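You operate a simulated robot arm through the tools that you are given. There is no shell and no other tool.

You are at the controls of a simulated robot arm. One attempt, no reset.

JOB
Seat the standpipe and wash the orange jug print in the bay.
Fine: water to the bay's line, tap shut; let the print drip over the bay, then lay it on the draining board.

It is judged by the outcome, as a careful person would: the job done as asked, and still so three seconds after it is handed in. It fails if anything else is knocked over, pushed out of place, dropped, spilled or broken.

ROBOT AND FRAMES
A 6-joint arm with a three-finger gripper, fixed in place. Base frame: the origin is at the foot of the arm, x ahead of it, y to its left, z up; the work surface is at about z = 0.8. Lengths are in m, angles in degrees, forces in N, time in s.
Its first joint turns from -166.0 to 166.0 degrees. Payload 4.89 kg.
The tool frame sits at the grasp point between the pads (the TCP): z along the fingers, y along the line on which they close. The tips reach 0.03 m beyond it. The gripper opens to 0.164 m. The gripper's body begins 0.125 m behind the TCP.
Orientation is told as [roll, pitch, yaw] about the base's x, y, z axes, in that order, counted from this pose: with the fingers straight down and closing along the base's y, the tool's x points along the base's -x, its y along +y and its z along -z.

CONTROLS
- The arm moves only by the tool send_rows. Its arguments are lists of equal length, an entry for each row: "claw": the gripper command, from -1 (shut) to 1 (fully open), values between in proportion; "travel": the shift along the tool's x, y, z in units of 50 mm (1.0 is 50 mm), a list of three; "turn": the turn, a rotation vector about the tool's x, y, z in units of 8 degrees (1.0 is 8 degrees), a list of three. In form: {"claw": [claw, ...], "travel": [[x, y, z], ...], "turn": [[ax, ay, az], ...]}. A call has 1 to 20 rows; each row shifts and turns the commanded pose from where the row before left it, along the tool's axes as they then stand. A call with a number of a shift or a turn outside -1 to 1 is refused whole. A row lasts 0.2 s, in which the tool goes at most 0.05 m and 8.6 degrees; a call with a longer step from one row to the next is refused whole, and so is a gripper value outside its range. A pose out of reach is approached as far as the arm can. The call stops where the force on the tool passes 40 N (or 10 N more than at its start, if that is more) or the arm is blocked; 0.2 s more then pass. Each finger travels about 0.108 m/s and halts on what it meets, pressing with about 24 N; the grip force reading is that of the motor and also rises with nothing between the fingers. The clock runs only during rows and for 0.2 s after the last one: add rows that do not move to give the fingers time. It gives the time, the measured TCP pose, the force on the tool (base axes), the opening and the grip force at its end, in the units of the frame above (readings bear some noise), with the torque about the TCP (base axes, N m) and any sound that the robot's microphone picked up, and new pictures: "pictures" is both (left out), scene, wrist or none.
- Cameras (640 x 400 px; columns grow to the right, rows downward): "scene" is fixed at [0.3982, -0.6509, 1.4615]; the picture's right is [0.23, -0.97, 0.00], its down [-0.80, -0.19, -0.57] and it looks along [0.55, 0.13, -0.82] (base axes); focal length 214 px, centre (320, 200). "wrist" rides on the gripper at [0.076, -0.002, -0.152] in the tool frame; the picture's right is [0.02, 1.00, 0.00], its down [-0.88, 0.02, -0.47] and it looks along [-0.47, 0.01, 0.88] (tool axes); focal length 247 px, centre (320, 200). There is no depth. A picture from a camera that has moved, and an enlarged one, comes with that camera's place and axes in the base frame and with its lens.
- lift_body(by): slides the trunk up (or, below 0, down) by that many m; the arm rides with it, the base frame stays. It gives what a move gives, with no picture.
- inspect(camera, box): a new picture of the part [left, top, right, bottom] of that camera's present view, enlarged. The clock stands still meanwhile.
- finish_job(): hands the job in; it is judged then, once.

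Places have to be worked out from the pictures, the camera data and where the tool is seen. Open the gripper and draw the arm clear of the work before you hand the job in, unless the task says otherwise.

The tools are called after "Emit:" as name(argument=value, ...) on one line, values as JSON. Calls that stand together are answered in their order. send_rows: Moves the arm, as the interface text tells. Its arguments: {"type":"object","properties":{"claw":{"type":"array","items":{"type":"number"}},"travel":{"type":"array","items":{"type":"array","items":{"type":"number"}}},"turn":{"type":"array","items":{"type":"array","items":{"type":"number"}}},"pictures":{"type":"string","enum":["both","scene","wrist","none"]}},"required":["claw","travel","turn"]} The other tools are called the same way: lift_body (by) slides the trunk up or down; inspect (camera, box) takes an enlarged picture of a part of a camera's view; finish_job () hands the job in.

At the start:

```text
clock: 0.0
position: [0.6147, -0.3395, 1.2046]
orientation: [-0.1, 0.0, -0.1]
contact_force: [-0.5, -0.2, -0.5]
moment: [-0.02, 0.02, 0.0]
gripper_width: 0.1644
gripper_force: 0.1
trunk travel left (down, up): [-0.25, 0.14]
```

scene: 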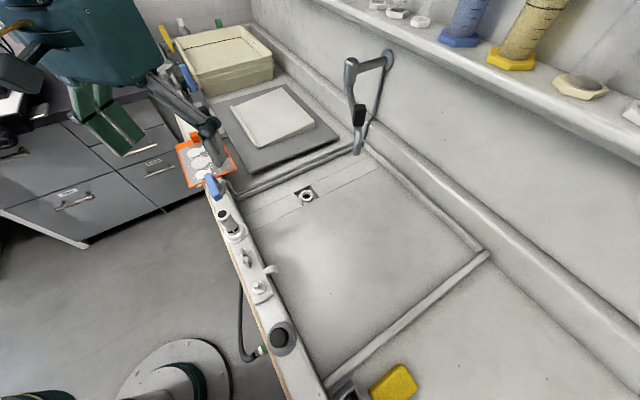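
wrist: 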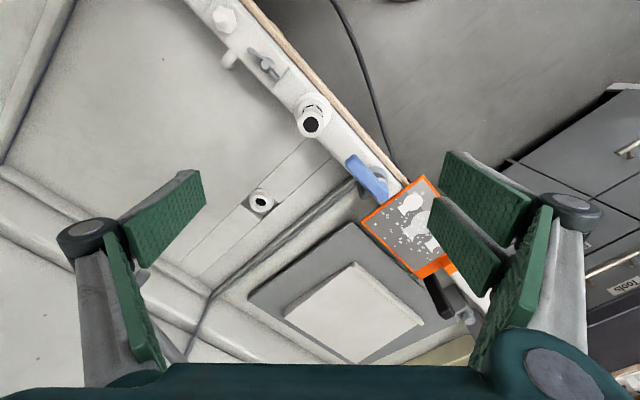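

I begin by looking closer at the scene, to identify the standpipe, tap, print, bay and draining board.

Emit:
inspect(camera="scene", box=[160, 100, 320, 200])

Emit:
inspect(camera="scene", box=[180, 180, 340, 280])

Emit:
inspect(camera="scene", box=[200, 260, 440, 400])

Emit:
inspect(camera="scene", box=[300, 30, 460, 170])

Emit:
inspect(camera="wrist", box=[200, 0, 480, 175])

Emit:
inspect(camera="wrist", box=[220, 150, 520, 370])

```text
4.00 times, centred on (240, 150) of scene
camera zoom: at [0.3982, -0.6509, 1.4615], right [0.23, -0.97, 0.0], down [-0.8, -0.19, -0.57], along [0.55, 0.13, -0.82], focal length 858 px, centre (640, 400)
```

zoom: 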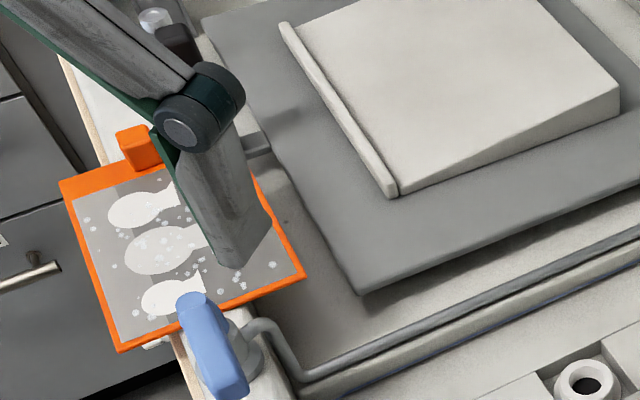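

```text
4.00 times, centred on (260, 230) of scene
camera zoom: at [0.3982, -0.6509, 1.4615], right [0.23, -0.97, 0.0], down [-0.8, -0.19, -0.57], along [0.55, 0.13, -0.82], focal length 858 px, centre (560, 80)
```

zoom: 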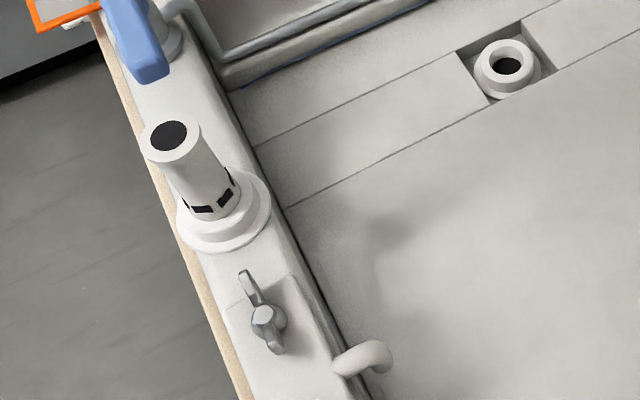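

```text
2.67 times, centred on (320, 330) of scene
camera zoom: at [0.3982, -0.6509, 1.4615], right [0.23, -0.97, 0.0], down [-0.8, -0.19, -0.57], along [0.55, 0.13, -0.82], focal length 572 px, centre (320, -147)
```

zoom: 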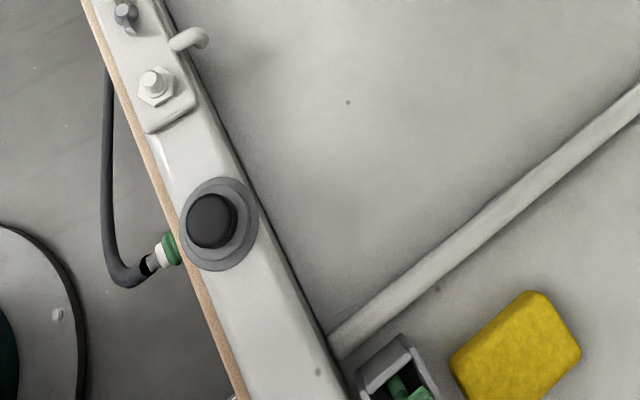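

```text
2.86 times, centred on (380, 100) of scene
camera zoom: at [0.3982, -0.6509, 1.4615], right [0.23, -0.97, 0.0], down [-0.8, -0.19, -0.57], along [0.55, 0.13, -0.82], focal length 613 px, centre (149, 486)
```

zoom: 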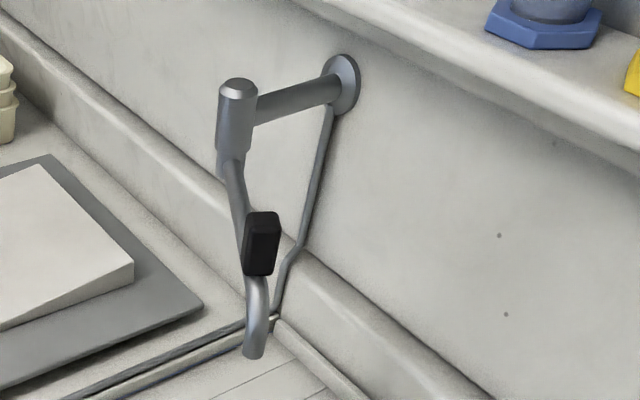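

```text
2.29 times, centred on (340, 88) of wrist
camera zoom: at [0.5384, -0.3413, 1.3578], right [-0.02, 1.0, 0.0], down [0.88, 0.02, 0.47], along [0.47, 0.01, -0.88], focal length 564 px, centre (274, 457)
```

zoom: 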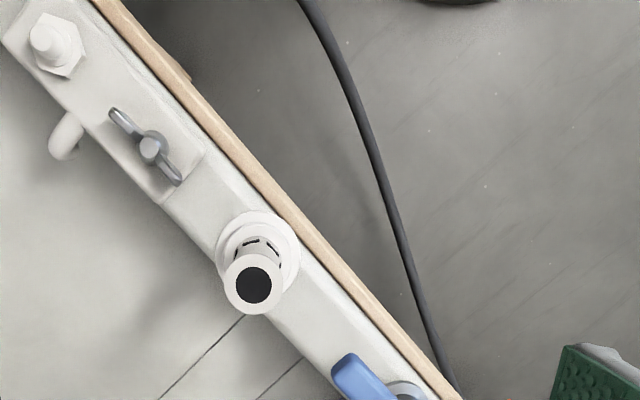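

```text
1.82 times, centred on (370, 260) of wrist
camera zoom: at [0.5384, -0.3413, 1.3578], right [-0.02, 1.0, 0.0], down [0.88, 0.02, 0.47], along [0.47, 0.01, -0.88], focal length 449 px, centre (229, 91)
```

zoom: 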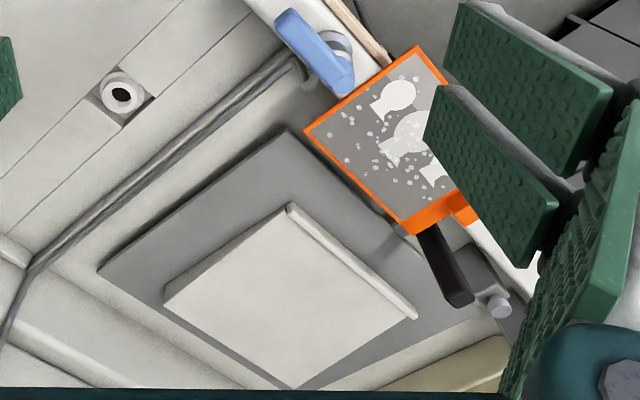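

The rim seems to be at about z=0.9 and turned 45° to the base; I need closer views of the print and surrounding items.

Emit:
inspect(camera="scene", box=[150, 0, 310, 100])

Emit:
inspect(camera="scene", box=[340, 0, 640, 130])

Emit:
inspect(camera="scene", box=[310, 340, 430, 400])

Emit:
inspect(camera="scene", box=[170, 120, 250, 180])

Emit:
inspect(camera="scene", box=[200, 195, 260, 240])

Emit:
inspect(camera="scene", box=[280, 170, 340, 215])

Emit:
inspect(camera="wrist", box=[340, 160, 480, 270])

Emit:
inspect(camera="wrist", box=[380, 240, 520, 340])

```text
4.00 times, centred on (230, 50) of scene
camera zoom: at [0.3982, -0.6509, 1.4615], right [0.23, -0.97, 0.0], down [-0.8, -0.19, -0.57], along [0.55, 0.13, -0.82], focal length 858 px, centre (680, 800)
```

zoom: 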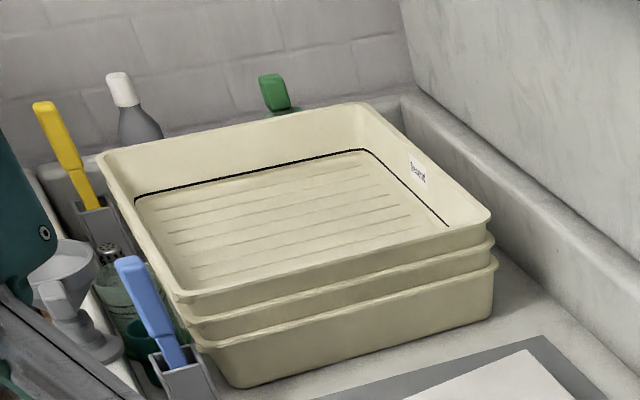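

```text
2.13 times, centred on (490, 65) of scene
camera zoom: at [0.3982, -0.6509, 1.4615], right [0.23, -0.97, 0.0], down [-0.8, -0.19, -0.57], along [0.55, 0.13, -0.82], focal length 458 px, centre (-43, 488)
```

zoom: 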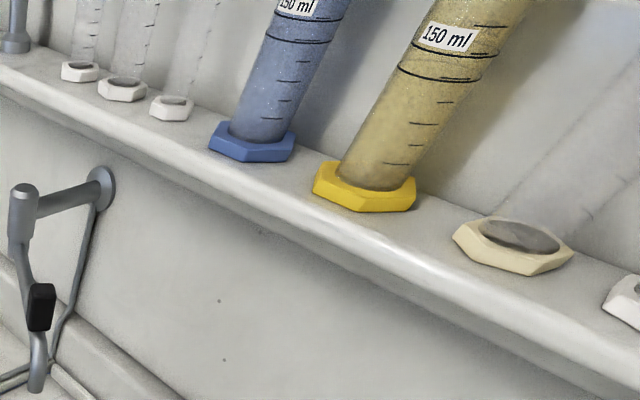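

```text
5.33 times, centred on (370, 370) of scene
camera zoom: at [0.3982, -0.6509, 1.4615], right [0.23, -0.97, 0.0], down [-0.8, -0.19, -0.57], along [0.55, 0.13, -0.82], focal length 1144 px, centre (53, -707)
```

zoom: 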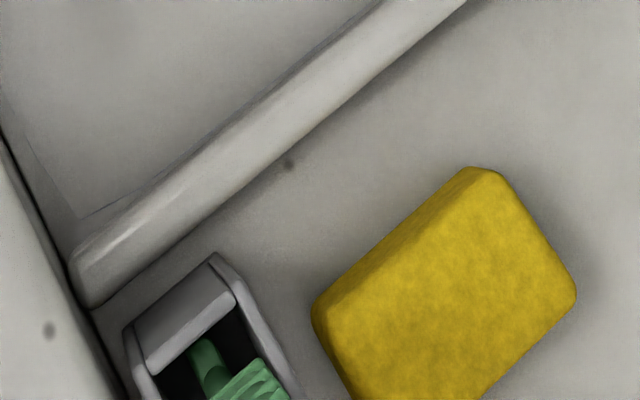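

```text
6.67 times, centred on (210, 150) of scene
camera zoom: at [0.3982, -0.6509, 1.4615], right [0.23, -0.97, 0.0], down [-0.8, -0.19, -0.57], along [0.55, 0.13, -0.82], focal length 1430 px, centre (1053, 533)
```

zoom: 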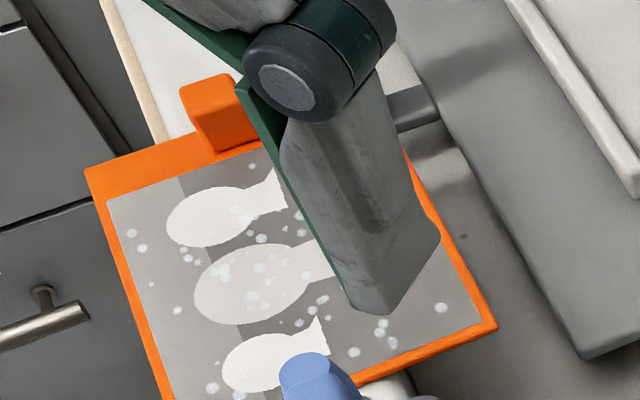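

```text
8.89 times, centred on (230, 218) of scene
camera zoom: at [0.3982, -0.6509, 1.4615], right [0.23, -0.97, 0.0], down [-0.8, -0.19, -0.57], along [0.55, 0.13, -0.82], focal length 1906 px, centre (1120, 44)
```

zoom: 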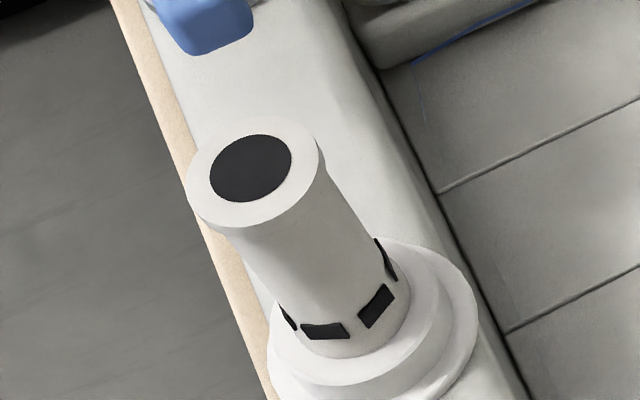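

```text
8.89 times, centred on (310, 192) of scene
camera zoom: at [0.3982, -0.6509, 1.4615], right [0.23, -0.97, 0.0], down [-0.8, -0.19, -0.57], along [0.55, 0.13, -0.82], focal length 1906 px, centre (409, 267)
```

zoom: 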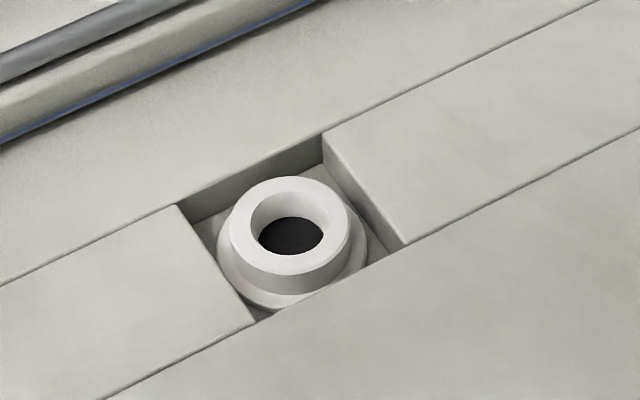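

```text
3.64 times, centred on (410, 215) of wrist
camera zoom: at [0.5384, -0.3413, 1.3578], right [-0.02, 1.0, 0.0], down [0.88, 0.02, 0.47], along [0.47, 0.01, -0.88], focal length 898 px, centre (-7, 146)
```

zoom: 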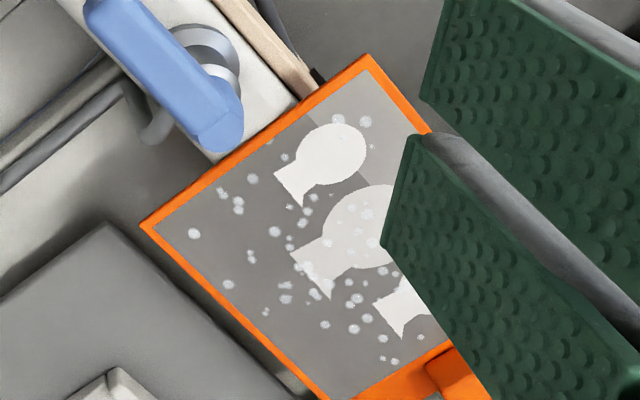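

```text
4.00 times, centred on (450, 290) of wrist
camera zoom: at [0.5384, -0.3413, 1.3578], right [-0.02, 1.0, 0.0], down [0.88, 0.02, 0.47], along [0.47, 0.01, -0.88], focal length 988 px, centre (-200, -160)
```

zoom: 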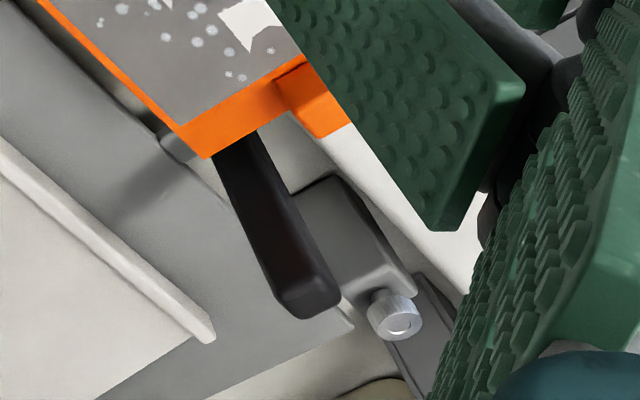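

The print sits in an orange frame with a raised tab, resting on the rim beyond the blue lever; a standpipe stands on the rim and a faint blue line runs at the foot of the divider in the bay. I move the wrist camera to look at the bay and the other taps, staying high.

Emit:
send_rows(claw=[1, 1, 1, 1, 1, 1, 1, 1, 1, 1, 1], travel=[[0.22, -0.88, -0.18], [0.22, -0.88, -0.18], [0.22, -0.88, -0.18], [0.22, -0.88, -0.18], [0.22, -0.88, -0.18], [0, 0, 0], [0, 0, 0], [0, 0, 0], [0, 0, 0], [0, 0, 0], [0, 0, 0]], turn=[[0, 0, 0], [0, 0, 0], [0, 0, 0], [0, 0, 0], [0, 0, 0], [0, 0, 0.9375], [0, 0, 0.9375], [0, 0, 0.9375], [0, 0, 0.9375], [0, 0, 0.9375], [0, 0, 0.9375]])

```text
clock: 2.4
position: [0.558, -0.5603, 1.25]
orientation: [-0.1, -0.1, -45.1]
contact_force: [-0.2, -0.5, 0.9]
moment: [0.0, -0.01, 0.02]
gripper_width: 0.164
gripper_force: 0.1
trunk travel left (down, up): [-0.25, 0.14]
camera wrist: at [0.5047, -0.5067, 1.403], right [0.69, 0.72, 0.0], down [0.64, -0.61, 0.47], along [0.34, -0.33, -0.88], focal length 247 px, centre (320, 200)
```

scene: 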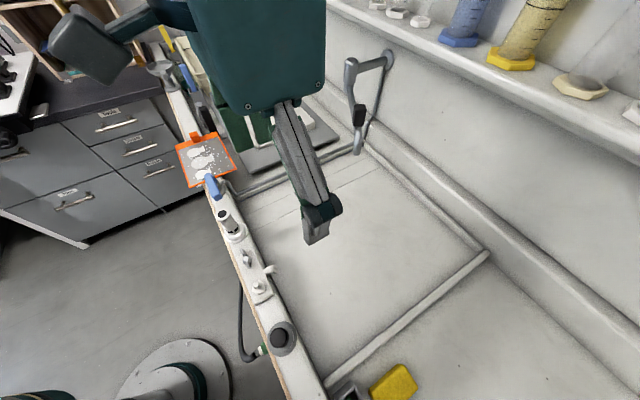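
wrist: 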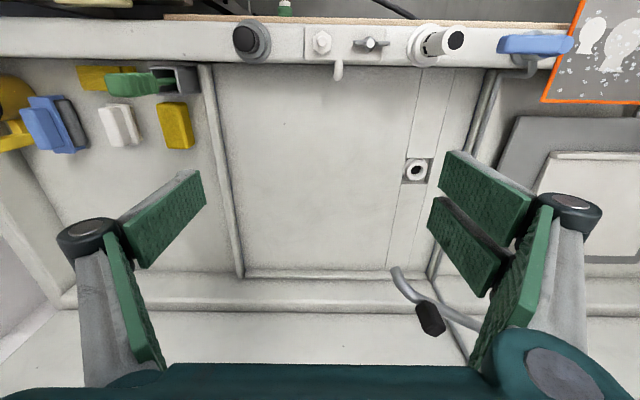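

Emit:
inspect(camera="wrist", box=[210, 0, 490, 150])

Emit:
inspect(camera="wrist", box=[360, 60, 500, 200])

Emit:
inspect(camera="wrist", box=[0, 50, 240, 200])

Emit:
inspect(camera="wrist", box=[480, 0, 640, 120])

Emit:
inspect(camera="wrist", box=[360, 220, 500, 360])

Emit:
inspect(camera="scene", box=[160, 110, 260, 210])

Emit:
inspect(camera="scene", box=[140, 20, 240, 130])

```text
2.29 times, centred on (350, 75) of wrist
camera zoom: at [0.5047, -0.5067, 1.403], right [0.69, 0.72, 0.0], down [0.64, -0.61, 0.47], along [0.34, -0.33, -0.88], focal length 564 px, centre (251, 486)
```

zoom: 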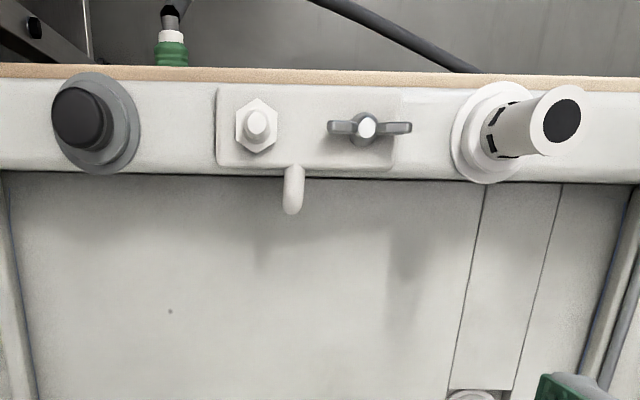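

```text
2.86 times, centred on (430, 130) of wrist
camera zoom: at [0.5047, -0.5067, 1.403], right [0.69, 0.72, 0.0], down [0.64, -0.61, 0.47], along [0.34, -0.33, -0.88], focal length 706 px, centre (6, 400)
```

zoom: 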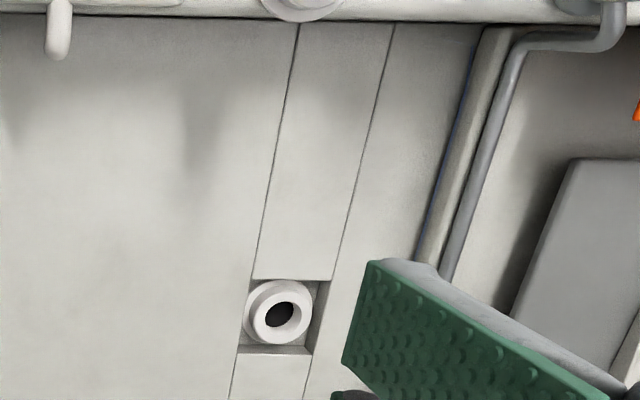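

```text
2.67 times, centred on (120, 125) of wrist
camera zoom: at [0.5047, -0.5067, 1.403], right [0.69, 0.72, 0.0], down [0.64, -0.61, 0.47], along [0.34, -0.33, -0.88], focal length 659 px, centre (853, 400)
```

zoom: 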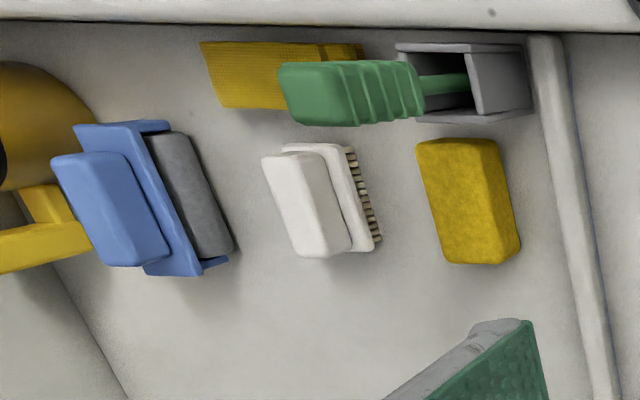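

```text
3.33 times, centred on (560, 60) of wrist
camera zoom: at [0.5047, -0.5067, 1.403], right [0.69, 0.72, 0.0], down [0.64, -0.61, 0.47], along [0.34, -0.33, -0.88], focal length 823 px, centre (-480, 667)
```

zoom: 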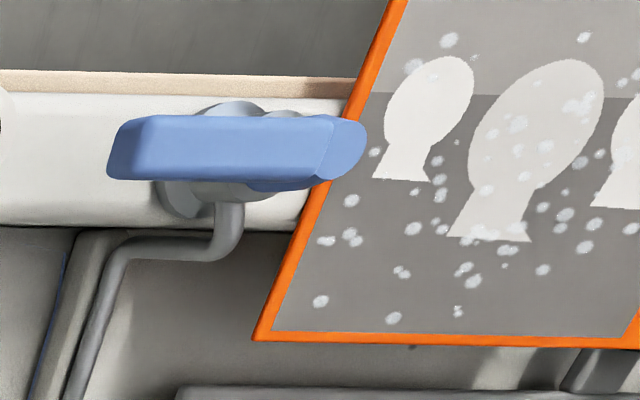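

```text
2.86 times, centred on (430, 290) of wrist
camera zoom: at [0.5047, -0.5067, 1.403], right [0.69, 0.72, 0.0], down [0.64, -0.61, 0.47], along [0.34, -0.33, -0.88], focal length 706 px, centre (6, -57)
```

zoom: 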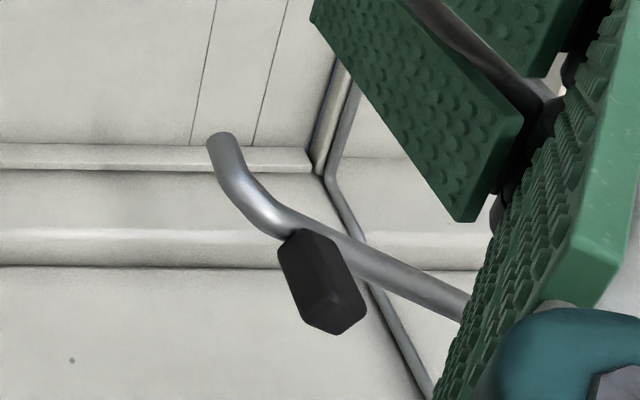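

```text
4.00 times, centred on (210, 160) of scene
camera zoom: at [0.3982, -0.6509, 1.4615], right [0.23, -0.97, 0.0], down [-0.8, -0.19, -0.57], along [0.55, 0.13, -0.82], focal length 858 px, centre (760, 360)
```

zoom: 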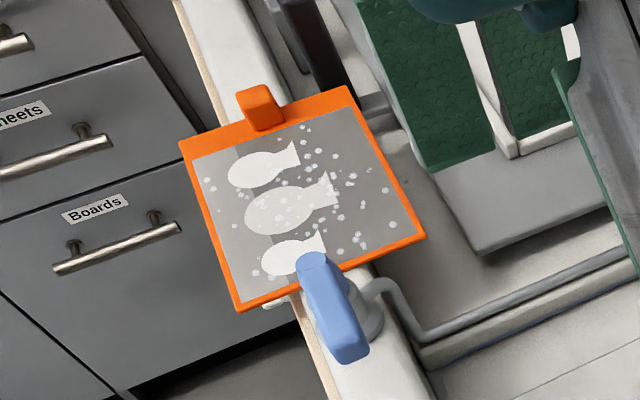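

```text
3.64 times, centred on (190, 75) of scene
camera zoom: at [0.3982, -0.6509, 1.4615], right [0.23, -0.97, 0.0], down [-0.8, -0.19, -0.57], along [0.55, 0.13, -0.82], focal length 780 px, centre (793, 654)
```

zoom: 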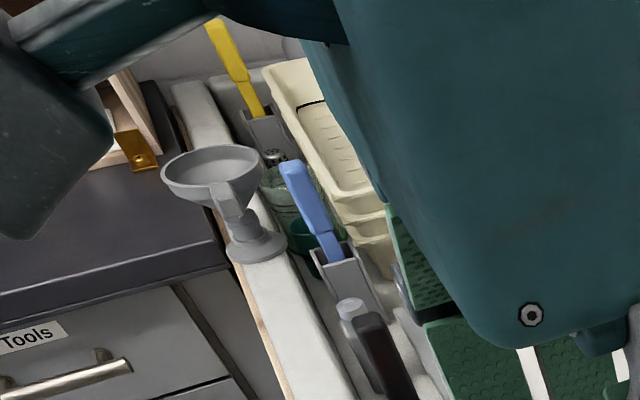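

The bay frame works out: along-rim s from about -0.245 to 0.355, inward n from 0.71 to 1.30, spout end at s≈0.16, n≈1.08, z≈1.02, drain at s≈0.255, n≈0.95. I go closer to the blue lever tap and the print.

Emit:
send_rows(claw=[1, 1, 1, 1, 1, 1, 1, 1, 1], travel=[[0.089, 0.8, 0.222], [0.089, 0.8, 0.222], [0.089, 0.8, 0.222], [0.089, 0.8, 0.222], [0.089, 0.8, 0.222], [0.089, 0.8, 0.222], [0.089, 0.8, 0.222], [0.089, 0.8, 0.222], [0.089, 0.8, 0.222]], turn=[[0, 0, 0], [0, 0, 0], [0, 0, 0], [0, 0, 0], [0, 0, 0], [0, 0, 0], [0, 0, 0], [0, 0, 0], [0, 0, 0]])

```text
clock: 4.4
position: [0.7855, -0.2795, 1.1519]
orientation: [0.1, 0.0, -45.0]
contact_force: [-0.8, -1.2, 0.5]
moment: [0.13, -0.14, 0.01]
gripper_width: 0.164
gripper_force: 0.1
trunk travel left (down, up): [-0.25, 0.14]
camera wrist: at [0.7315, -0.2255, 1.305], right [0.69, 0.72, 0.0], down [0.64, -0.61, 0.47], along [0.34, -0.33, -0.88], focal length 247 px, centre (320, 200)
```

scene: 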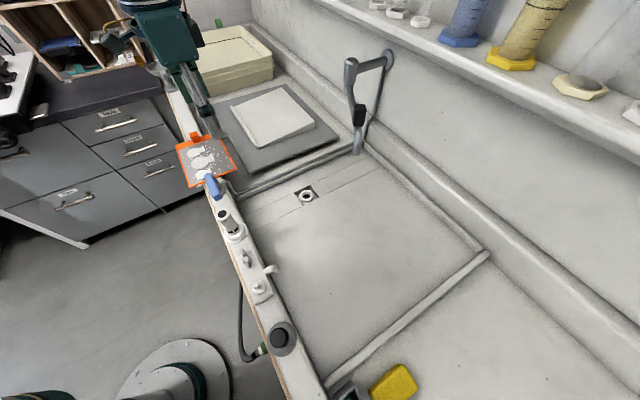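
wrist: 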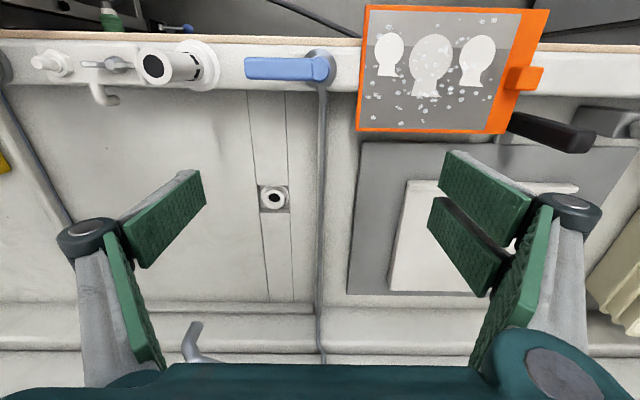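

Emit:
inspect(camera="wrist", box=[220, 20, 380, 120])

Emit:
inspect(camera="wrist", box=[350, 0, 590, 150])

Emit:
inspect(camera="wrist", box=[20, 20, 240, 130])

Emit:
inspect(camera="wrist", box=[480, 60, 640, 180])

Emit:
inspect(camera="wrist", box=[340, 120, 640, 310])

Emit:
inspect(camera="scene", box=[210, 60, 350, 190])

Emit:
inspect(camera="wrist", box=[230, 160, 330, 240])

```text
4.00 times, centred on (300, 70) of wrist
camera zoom: at [0.7315, -0.2255, 1.305], right [0.69, 0.72, 0.0], down [0.64, -0.61, 0.47], along [0.34, -0.33, -0.88], focal length 988 px, centre (400, 720)
```

zoom: 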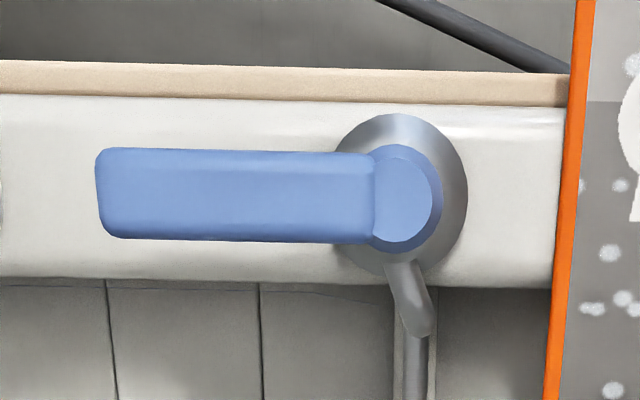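

```text
2.67 times, centred on (470, 75) of wrist
camera zoom: at [0.7315, -0.2255, 1.305], right [0.69, 0.72, 0.0], down [0.64, -0.61, 0.47], along [0.34, -0.33, -0.88], focal length 659 px, centre (-80, 533)
```

zoom: 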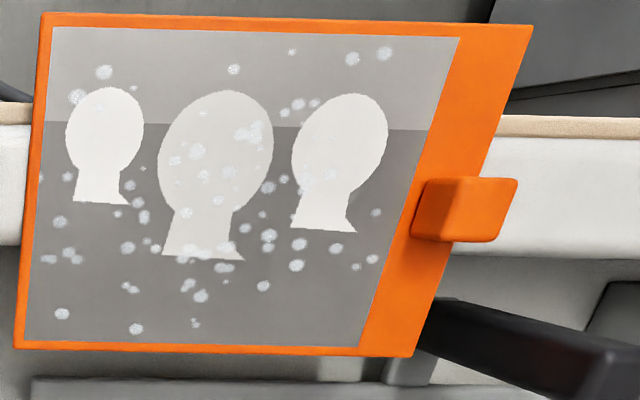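

```text
2.91 times, centred on (130, 75) of wrist
camera zoom: at [0.7315, -0.2255, 1.305], right [0.69, 0.72, 0.0], down [0.64, -0.61, 0.47], along [0.34, -0.33, -0.88], focal length 718 px, centre (873, 564)
```

zoom: 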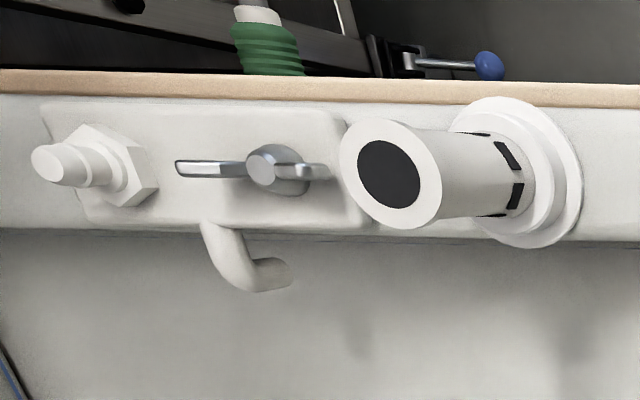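

```text
3.33 times, centred on (560, 120) of wrist
camera zoom: at [0.7315, -0.2255, 1.305], right [0.69, 0.72, 0.0], down [0.64, -0.61, 0.47], along [0.34, -0.33, -0.88], focal length 823 px, centre (-480, 467)
```

zoom: 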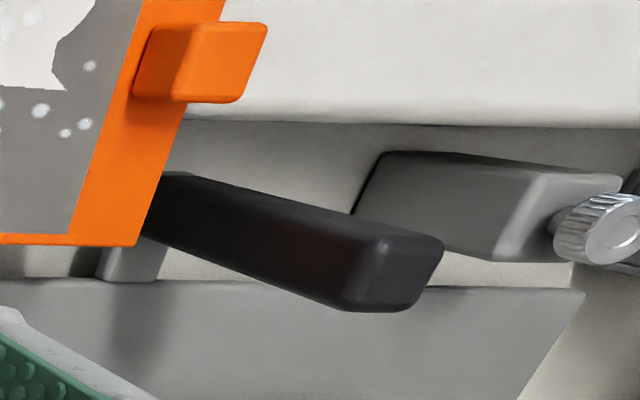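

```text
2.11 times, centred on (490, 215) of wrist
camera zoom: at [0.7315, -0.2255, 1.305], right [0.69, 0.72, 0.0], down [0.64, -0.61, 0.47], along [0.34, -0.33, -0.88], focal length 520 px, centre (-38, 168)
```

zoom: 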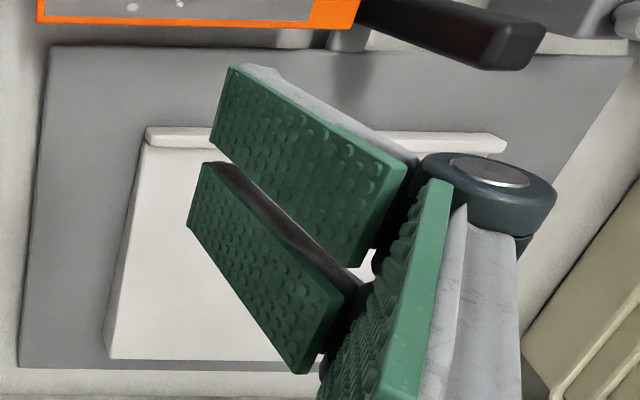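

```text
3.08 times, centred on (280, 125) of scene
camera zoom: at [0.3982, -0.6509, 1.4615], right [0.23, -0.97, 0.0], down [-0.8, -0.19, -0.57], along [0.55, 0.13, -0.82], focal length 660 px, centre (443, 431)
```

zoom: 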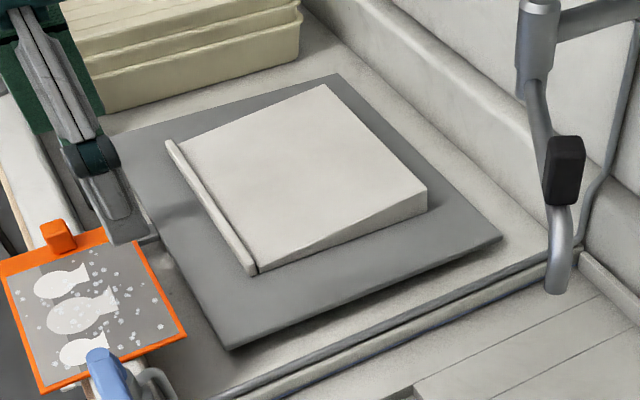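

```text
5.00 times, centred on (280, 200) of wrist
camera zoom: at [0.7315, -0.2255, 1.305], right [0.69, 0.72, 0.0], down [0.64, -0.61, 0.47], along [0.34, -0.33, -0.88], focal length 1235 px, centre (520, 200)
```

zoom: 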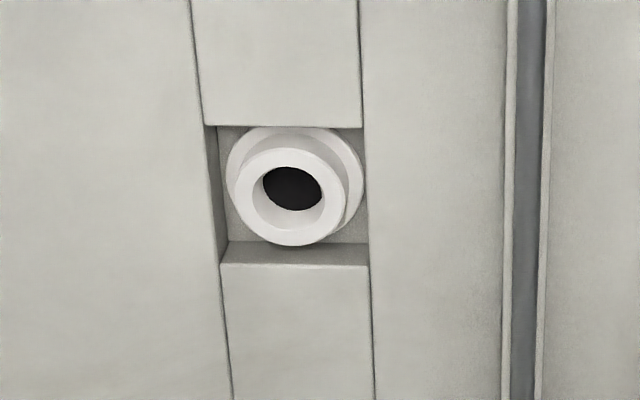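

Lever hub is at about s=0.358, n=0.677, z≈0.97, the lever pointing along the rim; the sloped white slab with a lip looks like the draining board. I move over the bay to look sideways at the divider for the fill line.

Emit:
send_rows(claw=[1, 1, 1, 1, 1, 1, 1, 1, 1, 1, 1, 1, 1, 1, 1, 1, 1, 1, 1, 1], travel=[[-0.3175, -0.77, 0.125], [-0.3175, -0.77, 0.125], [-0.3175, -0.77, 0.125], [-0.3175, -0.77, 0.125], [-0.3175, -0.77, 0.125], [-0.3175, -0.77, 0.125], [-0.3175, -0.77, 0.125], [-0.3175, -0.77, 0.125], [0, 0, 0.1], [0, 0, 0.1], [0, 0, 0.1], [0, 0, 0.1], [0, 0, 0.1], [0, 0, 0.1], [0, 0, 0.1], [0, 0, 0.1], [0, 0, 0.1], [0, 0, 0.1], [0, 0, 0.1], [0, 0, 0.1]], turn=[[0, 0, 0], [0, 0, 0], [0, 0, 0], [0, 0, 0], [0, 0, 0], [0, 0, 0], [0, 0, 0], [0, 0, 0], [0, 0, -0.9375], [0, 0, -0.9375], [0, 0, -0.9375], [0, 0, -0.9375], [0, 0, -0.9375], [0, 0, -0.9375], [0, 0, -0.9375], [0, 0, -0.9375], [0, 0, -0.9375], [0, 0, -0.9375], [0, 0, -0.9375], [0, 0, -0.9375]])

```text
clock: 8.6
position: [0.6566, -0.586, 1.0397]
orientation: [0.0, 0.1, 45.1]
contact_force: [0.3, 0.5, -0.5]
moment: [-0.01, 0.02, 0.05]
gripper_width: 0.164
gripper_force: 0.1
trunk travel left (down, up): [-0.25, 0.14]
camera wrist: at [0.6048, -0.6395, 1.1926], right [-0.72, 0.69, 0.0], down [0.61, 0.64, 0.47], along [0.33, 0.34, -0.88], focal length 247 px, centre (320, 200)
```

scene: 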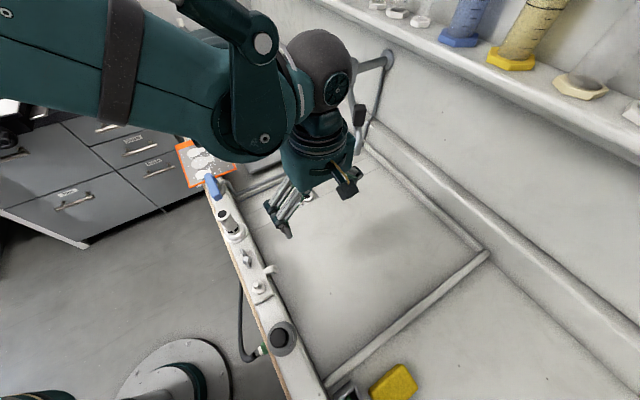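
wrist: 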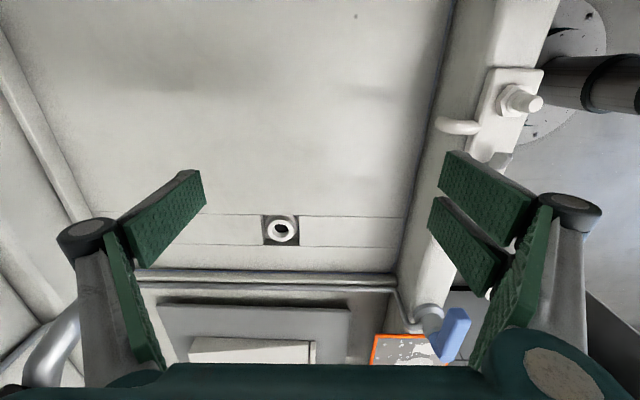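

Emit:
inspect(camera="wrist", box=[240, 200, 400, 300])

Emit:
inspect(camera="wrist", box=[330, 270, 490, 370])

Emit:
inspect(camera="wrist", box=[140, 270, 380, 370])

Emit:
inspect(camera="wrist", box=[400, 60, 560, 160])

```text
4.00 times, centred on (320, 250) of wrist
camera zoom: at [0.6048, -0.6395, 1.1926], right [-0.72, 0.69, 0.0], down [0.61, 0.64, 0.47], along [0.33, 0.34, -0.88], focal length 988 px, centre (320, 0)
```

zoom: 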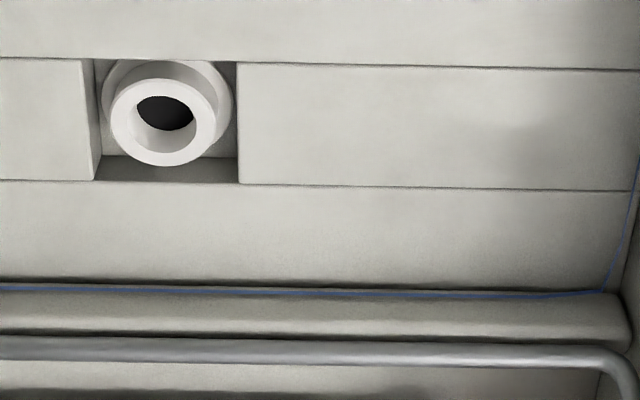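

```text
4.00 times, centred on (410, 320) of wrist
camera zoom: at [0.6048, -0.6395, 1.1926], right [-0.72, 0.69, 0.0], down [0.61, 0.64, 0.47], along [0.33, 0.34, -0.88], focal length 988 px, centre (-40, -280)
```

zoom: 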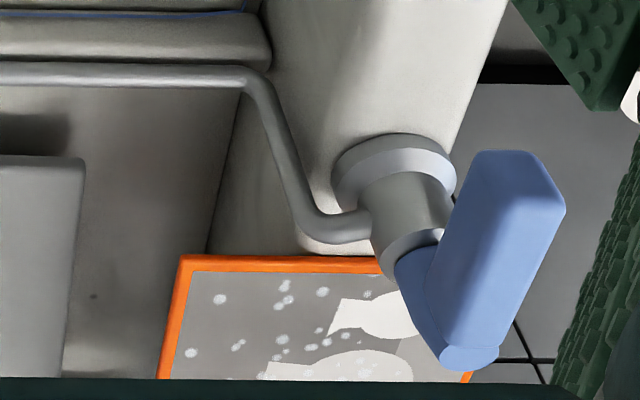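

```text
2.67 times, centred on (260, 320) of wrist
camera zoom: at [0.6048, -0.6395, 1.1926], right [-0.72, 0.69, 0.0], down [0.61, 0.64, 0.47], along [0.33, 0.34, -0.88], focal length 659 px, centre (480, -120)
```

zoom: 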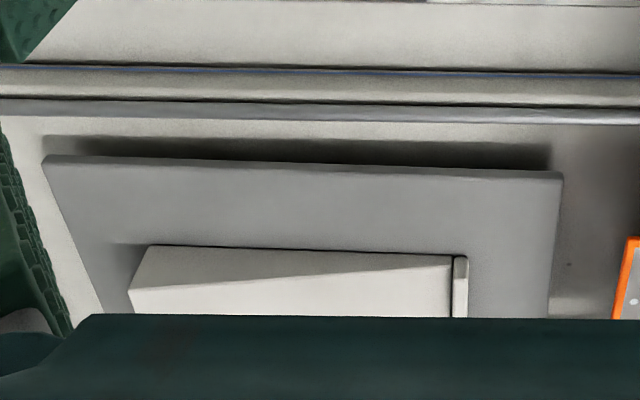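

```text
4.00 times, centred on (480, 110) of wrist
camera zoom: at [0.6048, -0.6395, 1.1926], right [-0.72, 0.69, 0.0], down [0.61, 0.64, 0.47], along [0.33, 0.34, -0.88], focal length 988 px, centre (-320, 560)
```

zoom: 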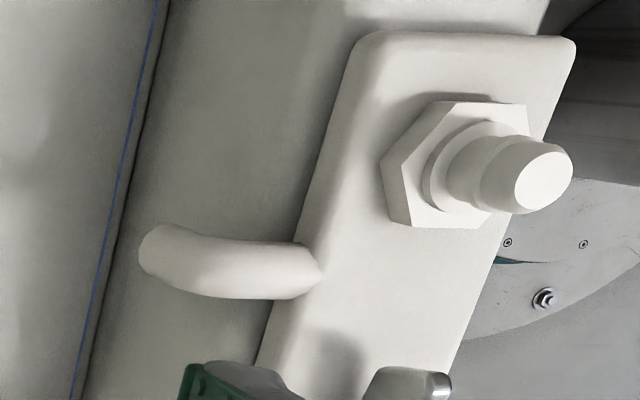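

The blue fill line runs low around the bay's walls, just above the floor, and the drain socket centre is at about s=0.256, n=0.951, z≈0.79. Now I look closely at the parked standpipe from the side.

Emit:
send_rows(claw=[1, 1, 1, 1], travel=[[0.25, 0.8, 0], [0.25, 0.8, 0], [0.25, 0.8, 0], [0.25, 0.8, 0]], turn=[[0, 0, 0], [0, 0, 0], [0, 0, 0], [0, 0, 0]], pictures="wrist")

Emit:
inspect(camera="wrist", box=[260, 140, 460, 340])

```text
clock: 9.6
position: [0.5077, -0.5074, 1.0403]
orientation: [0.0, 0.1, 45.0]
contact_force: [0.8, -0.7, -0.5]
moment: [0.07, 0.07, 0.0]
gripper_width: 0.1639
gripper_force: 0.1
trunk travel left (down, up): [-0.25, 0.14]
camera wrist: at [0.4564, -0.5617, 1.1922], right [-0.72, 0.69, 0.0], down [0.61, 0.64, 0.47], along [0.33, 0.34, -0.88], focal length 247 px, centre (320, 200)
```

wrist: 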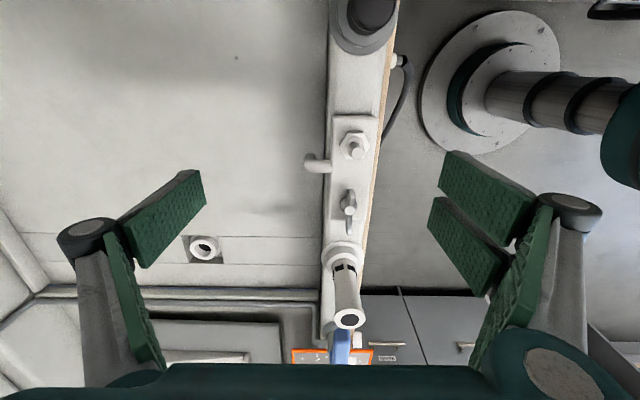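

```text
2.00 times, centred on (360, 240) of wrist
camera zoom: at [0.4564, -0.5617, 1.1922], right [-0.72, 0.69, 0.0], down [0.61, 0.64, 0.47], along [0.33, 0.34, -0.88], focal length 494 px, centre (240, 120)
```

zoom: 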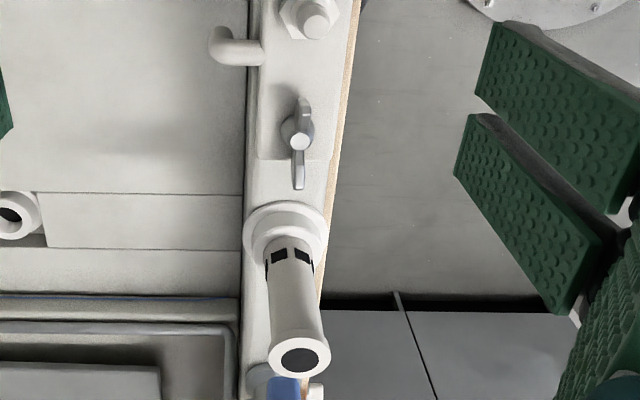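

Emit:
inspect(camera="wrist", box=[310, 220, 390, 340])

Emit:
inspect(camera="wrist", box=[310, 0, 430, 80])

Emit:
inspect(camera="wrist", box=[280, 300, 400, 370])

```text
3.33 times, centred on (350, 280) of wrist
camera zoom: at [0.4564, -0.5617, 1.1922], right [-0.72, 0.69, 0.0], down [0.61, 0.64, 0.47], along [0.33, 0.34, -0.88], focal length 823 px, centre (220, -67)
```

zoom: 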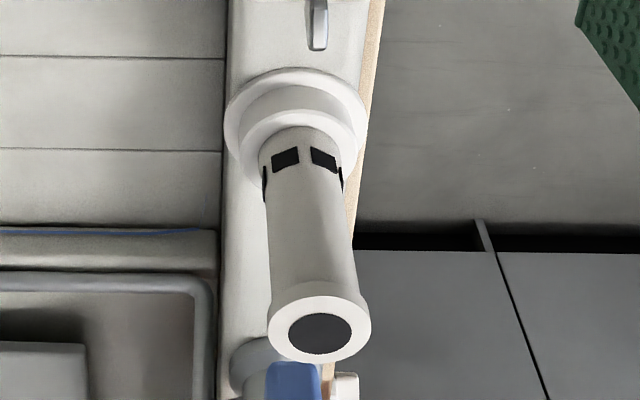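

```text
5.00 times, centred on (370, 40) of wrist
camera zoom: at [0.4564, -0.5617, 1.1922], right [-0.72, 0.69, 0.0], down [0.61, 0.64, 0.47], along [0.33, 0.34, -0.88], focal length 1235 px, centre (70, 1000)
```

zoom: 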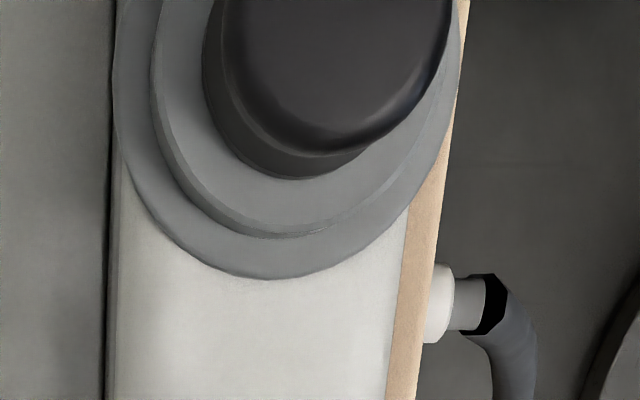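

```text
5.33 times, centred on (340, 335) of wrist
camera zoom: at [0.4564, -0.5617, 1.1922], right [-0.72, 0.69, 0.0], down [0.61, 0.64, 0.47], along [0.33, 0.34, -0.88], focal length 1317 px, centre (213, -520)
```

zoom: 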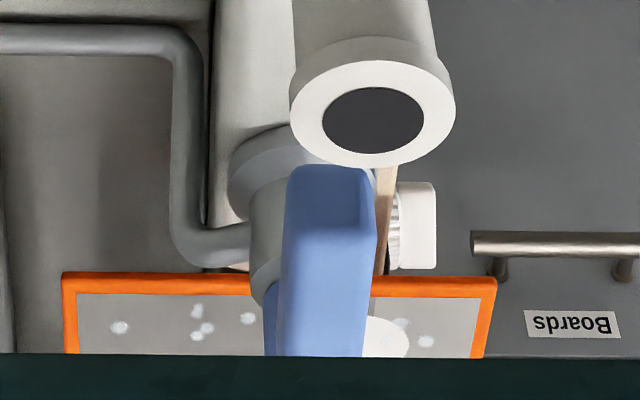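

The pipe (tube ≈32 mm, top ring ≈37 mm) stands at s≈0.181, n≈0.679, top z≈1.003, with a collar whose top is about z=0.92. I move above it with open fingers straddling it across the rim, and stop to look before lowering.

Emit:
send_rows(claw=[1, 1, 1, 1, 1], travel=[[-0.905, 0.194, 0], [-0.905, 0.194, 0], [-0.905, 0.194, 0], [-0.905, 0.194, 0], [0, 0, 0]], turn=[[0, 0, 0], [0, 0, 0], [0, 0, 0], [0, 0, 0], [0, 0, 0]])

Emit:
inspect(camera="scene", box=[180, 160, 300, 260])

```text
clock: 10.8
position: [0.6081, -0.3504, 1.042]
orientation: [0.0, 0.0, 45.0]
contact_force: [0.0, 1.1, 0.1]
moment: [-0.08, 0.06, 0.0]
gripper_width: 0.1638
gripper_force: 0.0
trunk travel left (down, up): [-0.25, 0.14]
camera wrist: at [0.5566, -0.4035, 1.1943], right [-0.72, 0.69, 0.0], down [0.61, 0.64, 0.47], along [0.33, 0.34, -0.88], focal length 247 px, centre (320, 200)
```

scene: 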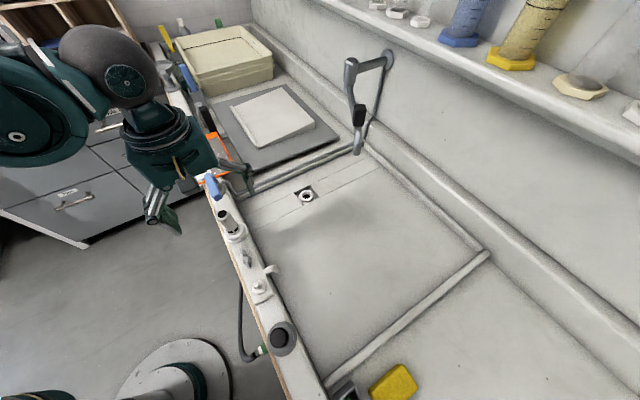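
wrist: 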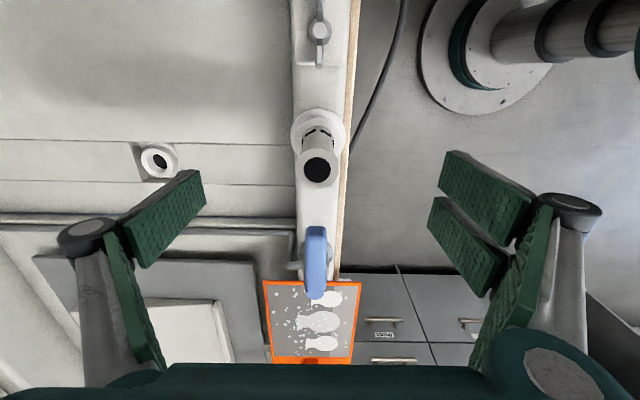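

```text
4.00 times, centred on (240, 210) of scene
camera zoom: at [0.3982, -0.6509, 1.4615], right [0.23, -0.97, 0.0], down [-0.8, -0.19, -0.57], along [0.55, 0.13, -0.82], focal length 858 px, centre (640, 160)
```

zoom: 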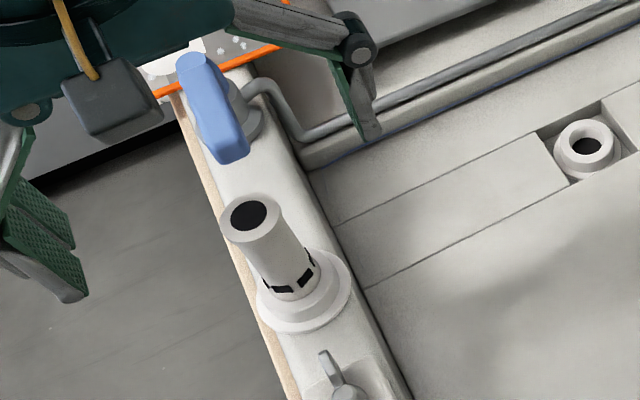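

The prediction of the pipe's place in the wrist picture matches to a pixel, so the gripper is centred. I lower to z≈0.962 and close on the tube.

Emit:
send_rows(claw=[1, 1, 1, 1, 0, -0.4, -1, -1, -1, -1, -1], travel=[[0, 0, 0.4], [0, 0, 0.4], [0, 0, 0.4], [0, 0, 0.4], [0, 0, 0], [0, 0, 0], [0, 0, 0], [0, 0, 0], [0, 0, 0], [0, 0, 0], [0, 0, 0]], turn=[[0, 0, 0], [0, 0, 0], [0, 0, 0], [0, 0, 0], [0, 0, 0], [0, 0, 0], [0, 0, 0], [0, 0, 0], [0, 0, 0], [0, 0, 0], [0, 0, 0]])

Emit:
inspect(camera="scene", box=[180, 160, 300, 260])

```text
clock: 13.2
position: [0.6085, -0.3517, 0.9631]
orientation: [0.0, -0.1, 45.1]
contact_force: [-0.1, 0.2, 0.2]
moment: [-0.02, 0.0, 0.03]
gripper_width: 0.0333
gripper_force: 23.9
trunk travel left (down, up): [-0.25, 0.14]
camera wrist: at [0.5564, -0.4056, 1.1147], right [-0.72, 0.69, 0.0], down [0.61, 0.64, 0.47], along [0.33, 0.34, -0.88], focal length 247 px, centre (320, 200)
```

scene: 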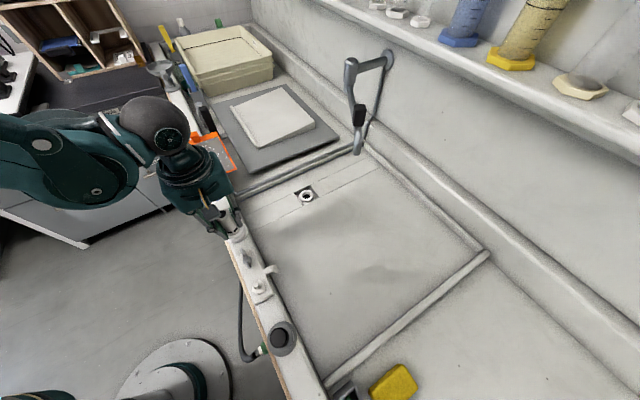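
wrist: 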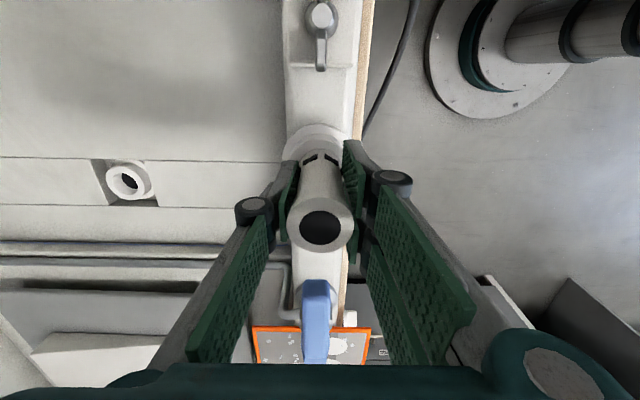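

```text
4.00 times, centred on (240, 210) of scene
camera zoom: at [0.3982, -0.6509, 1.4615], right [0.23, -0.97, 0.0], down [-0.8, -0.19, -0.57], along [0.55, 0.13, -0.82], focal length 858 px, centre (640, 160)
```

zoom: 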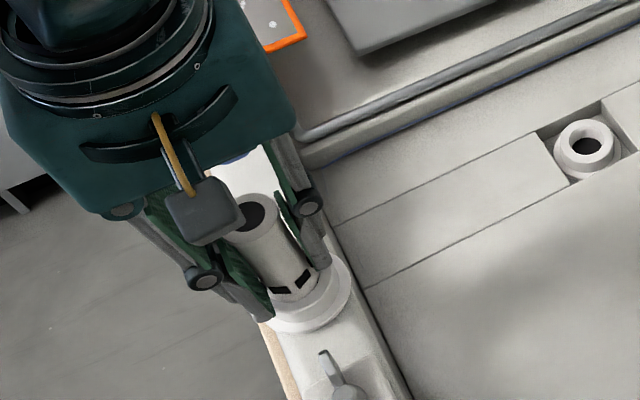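

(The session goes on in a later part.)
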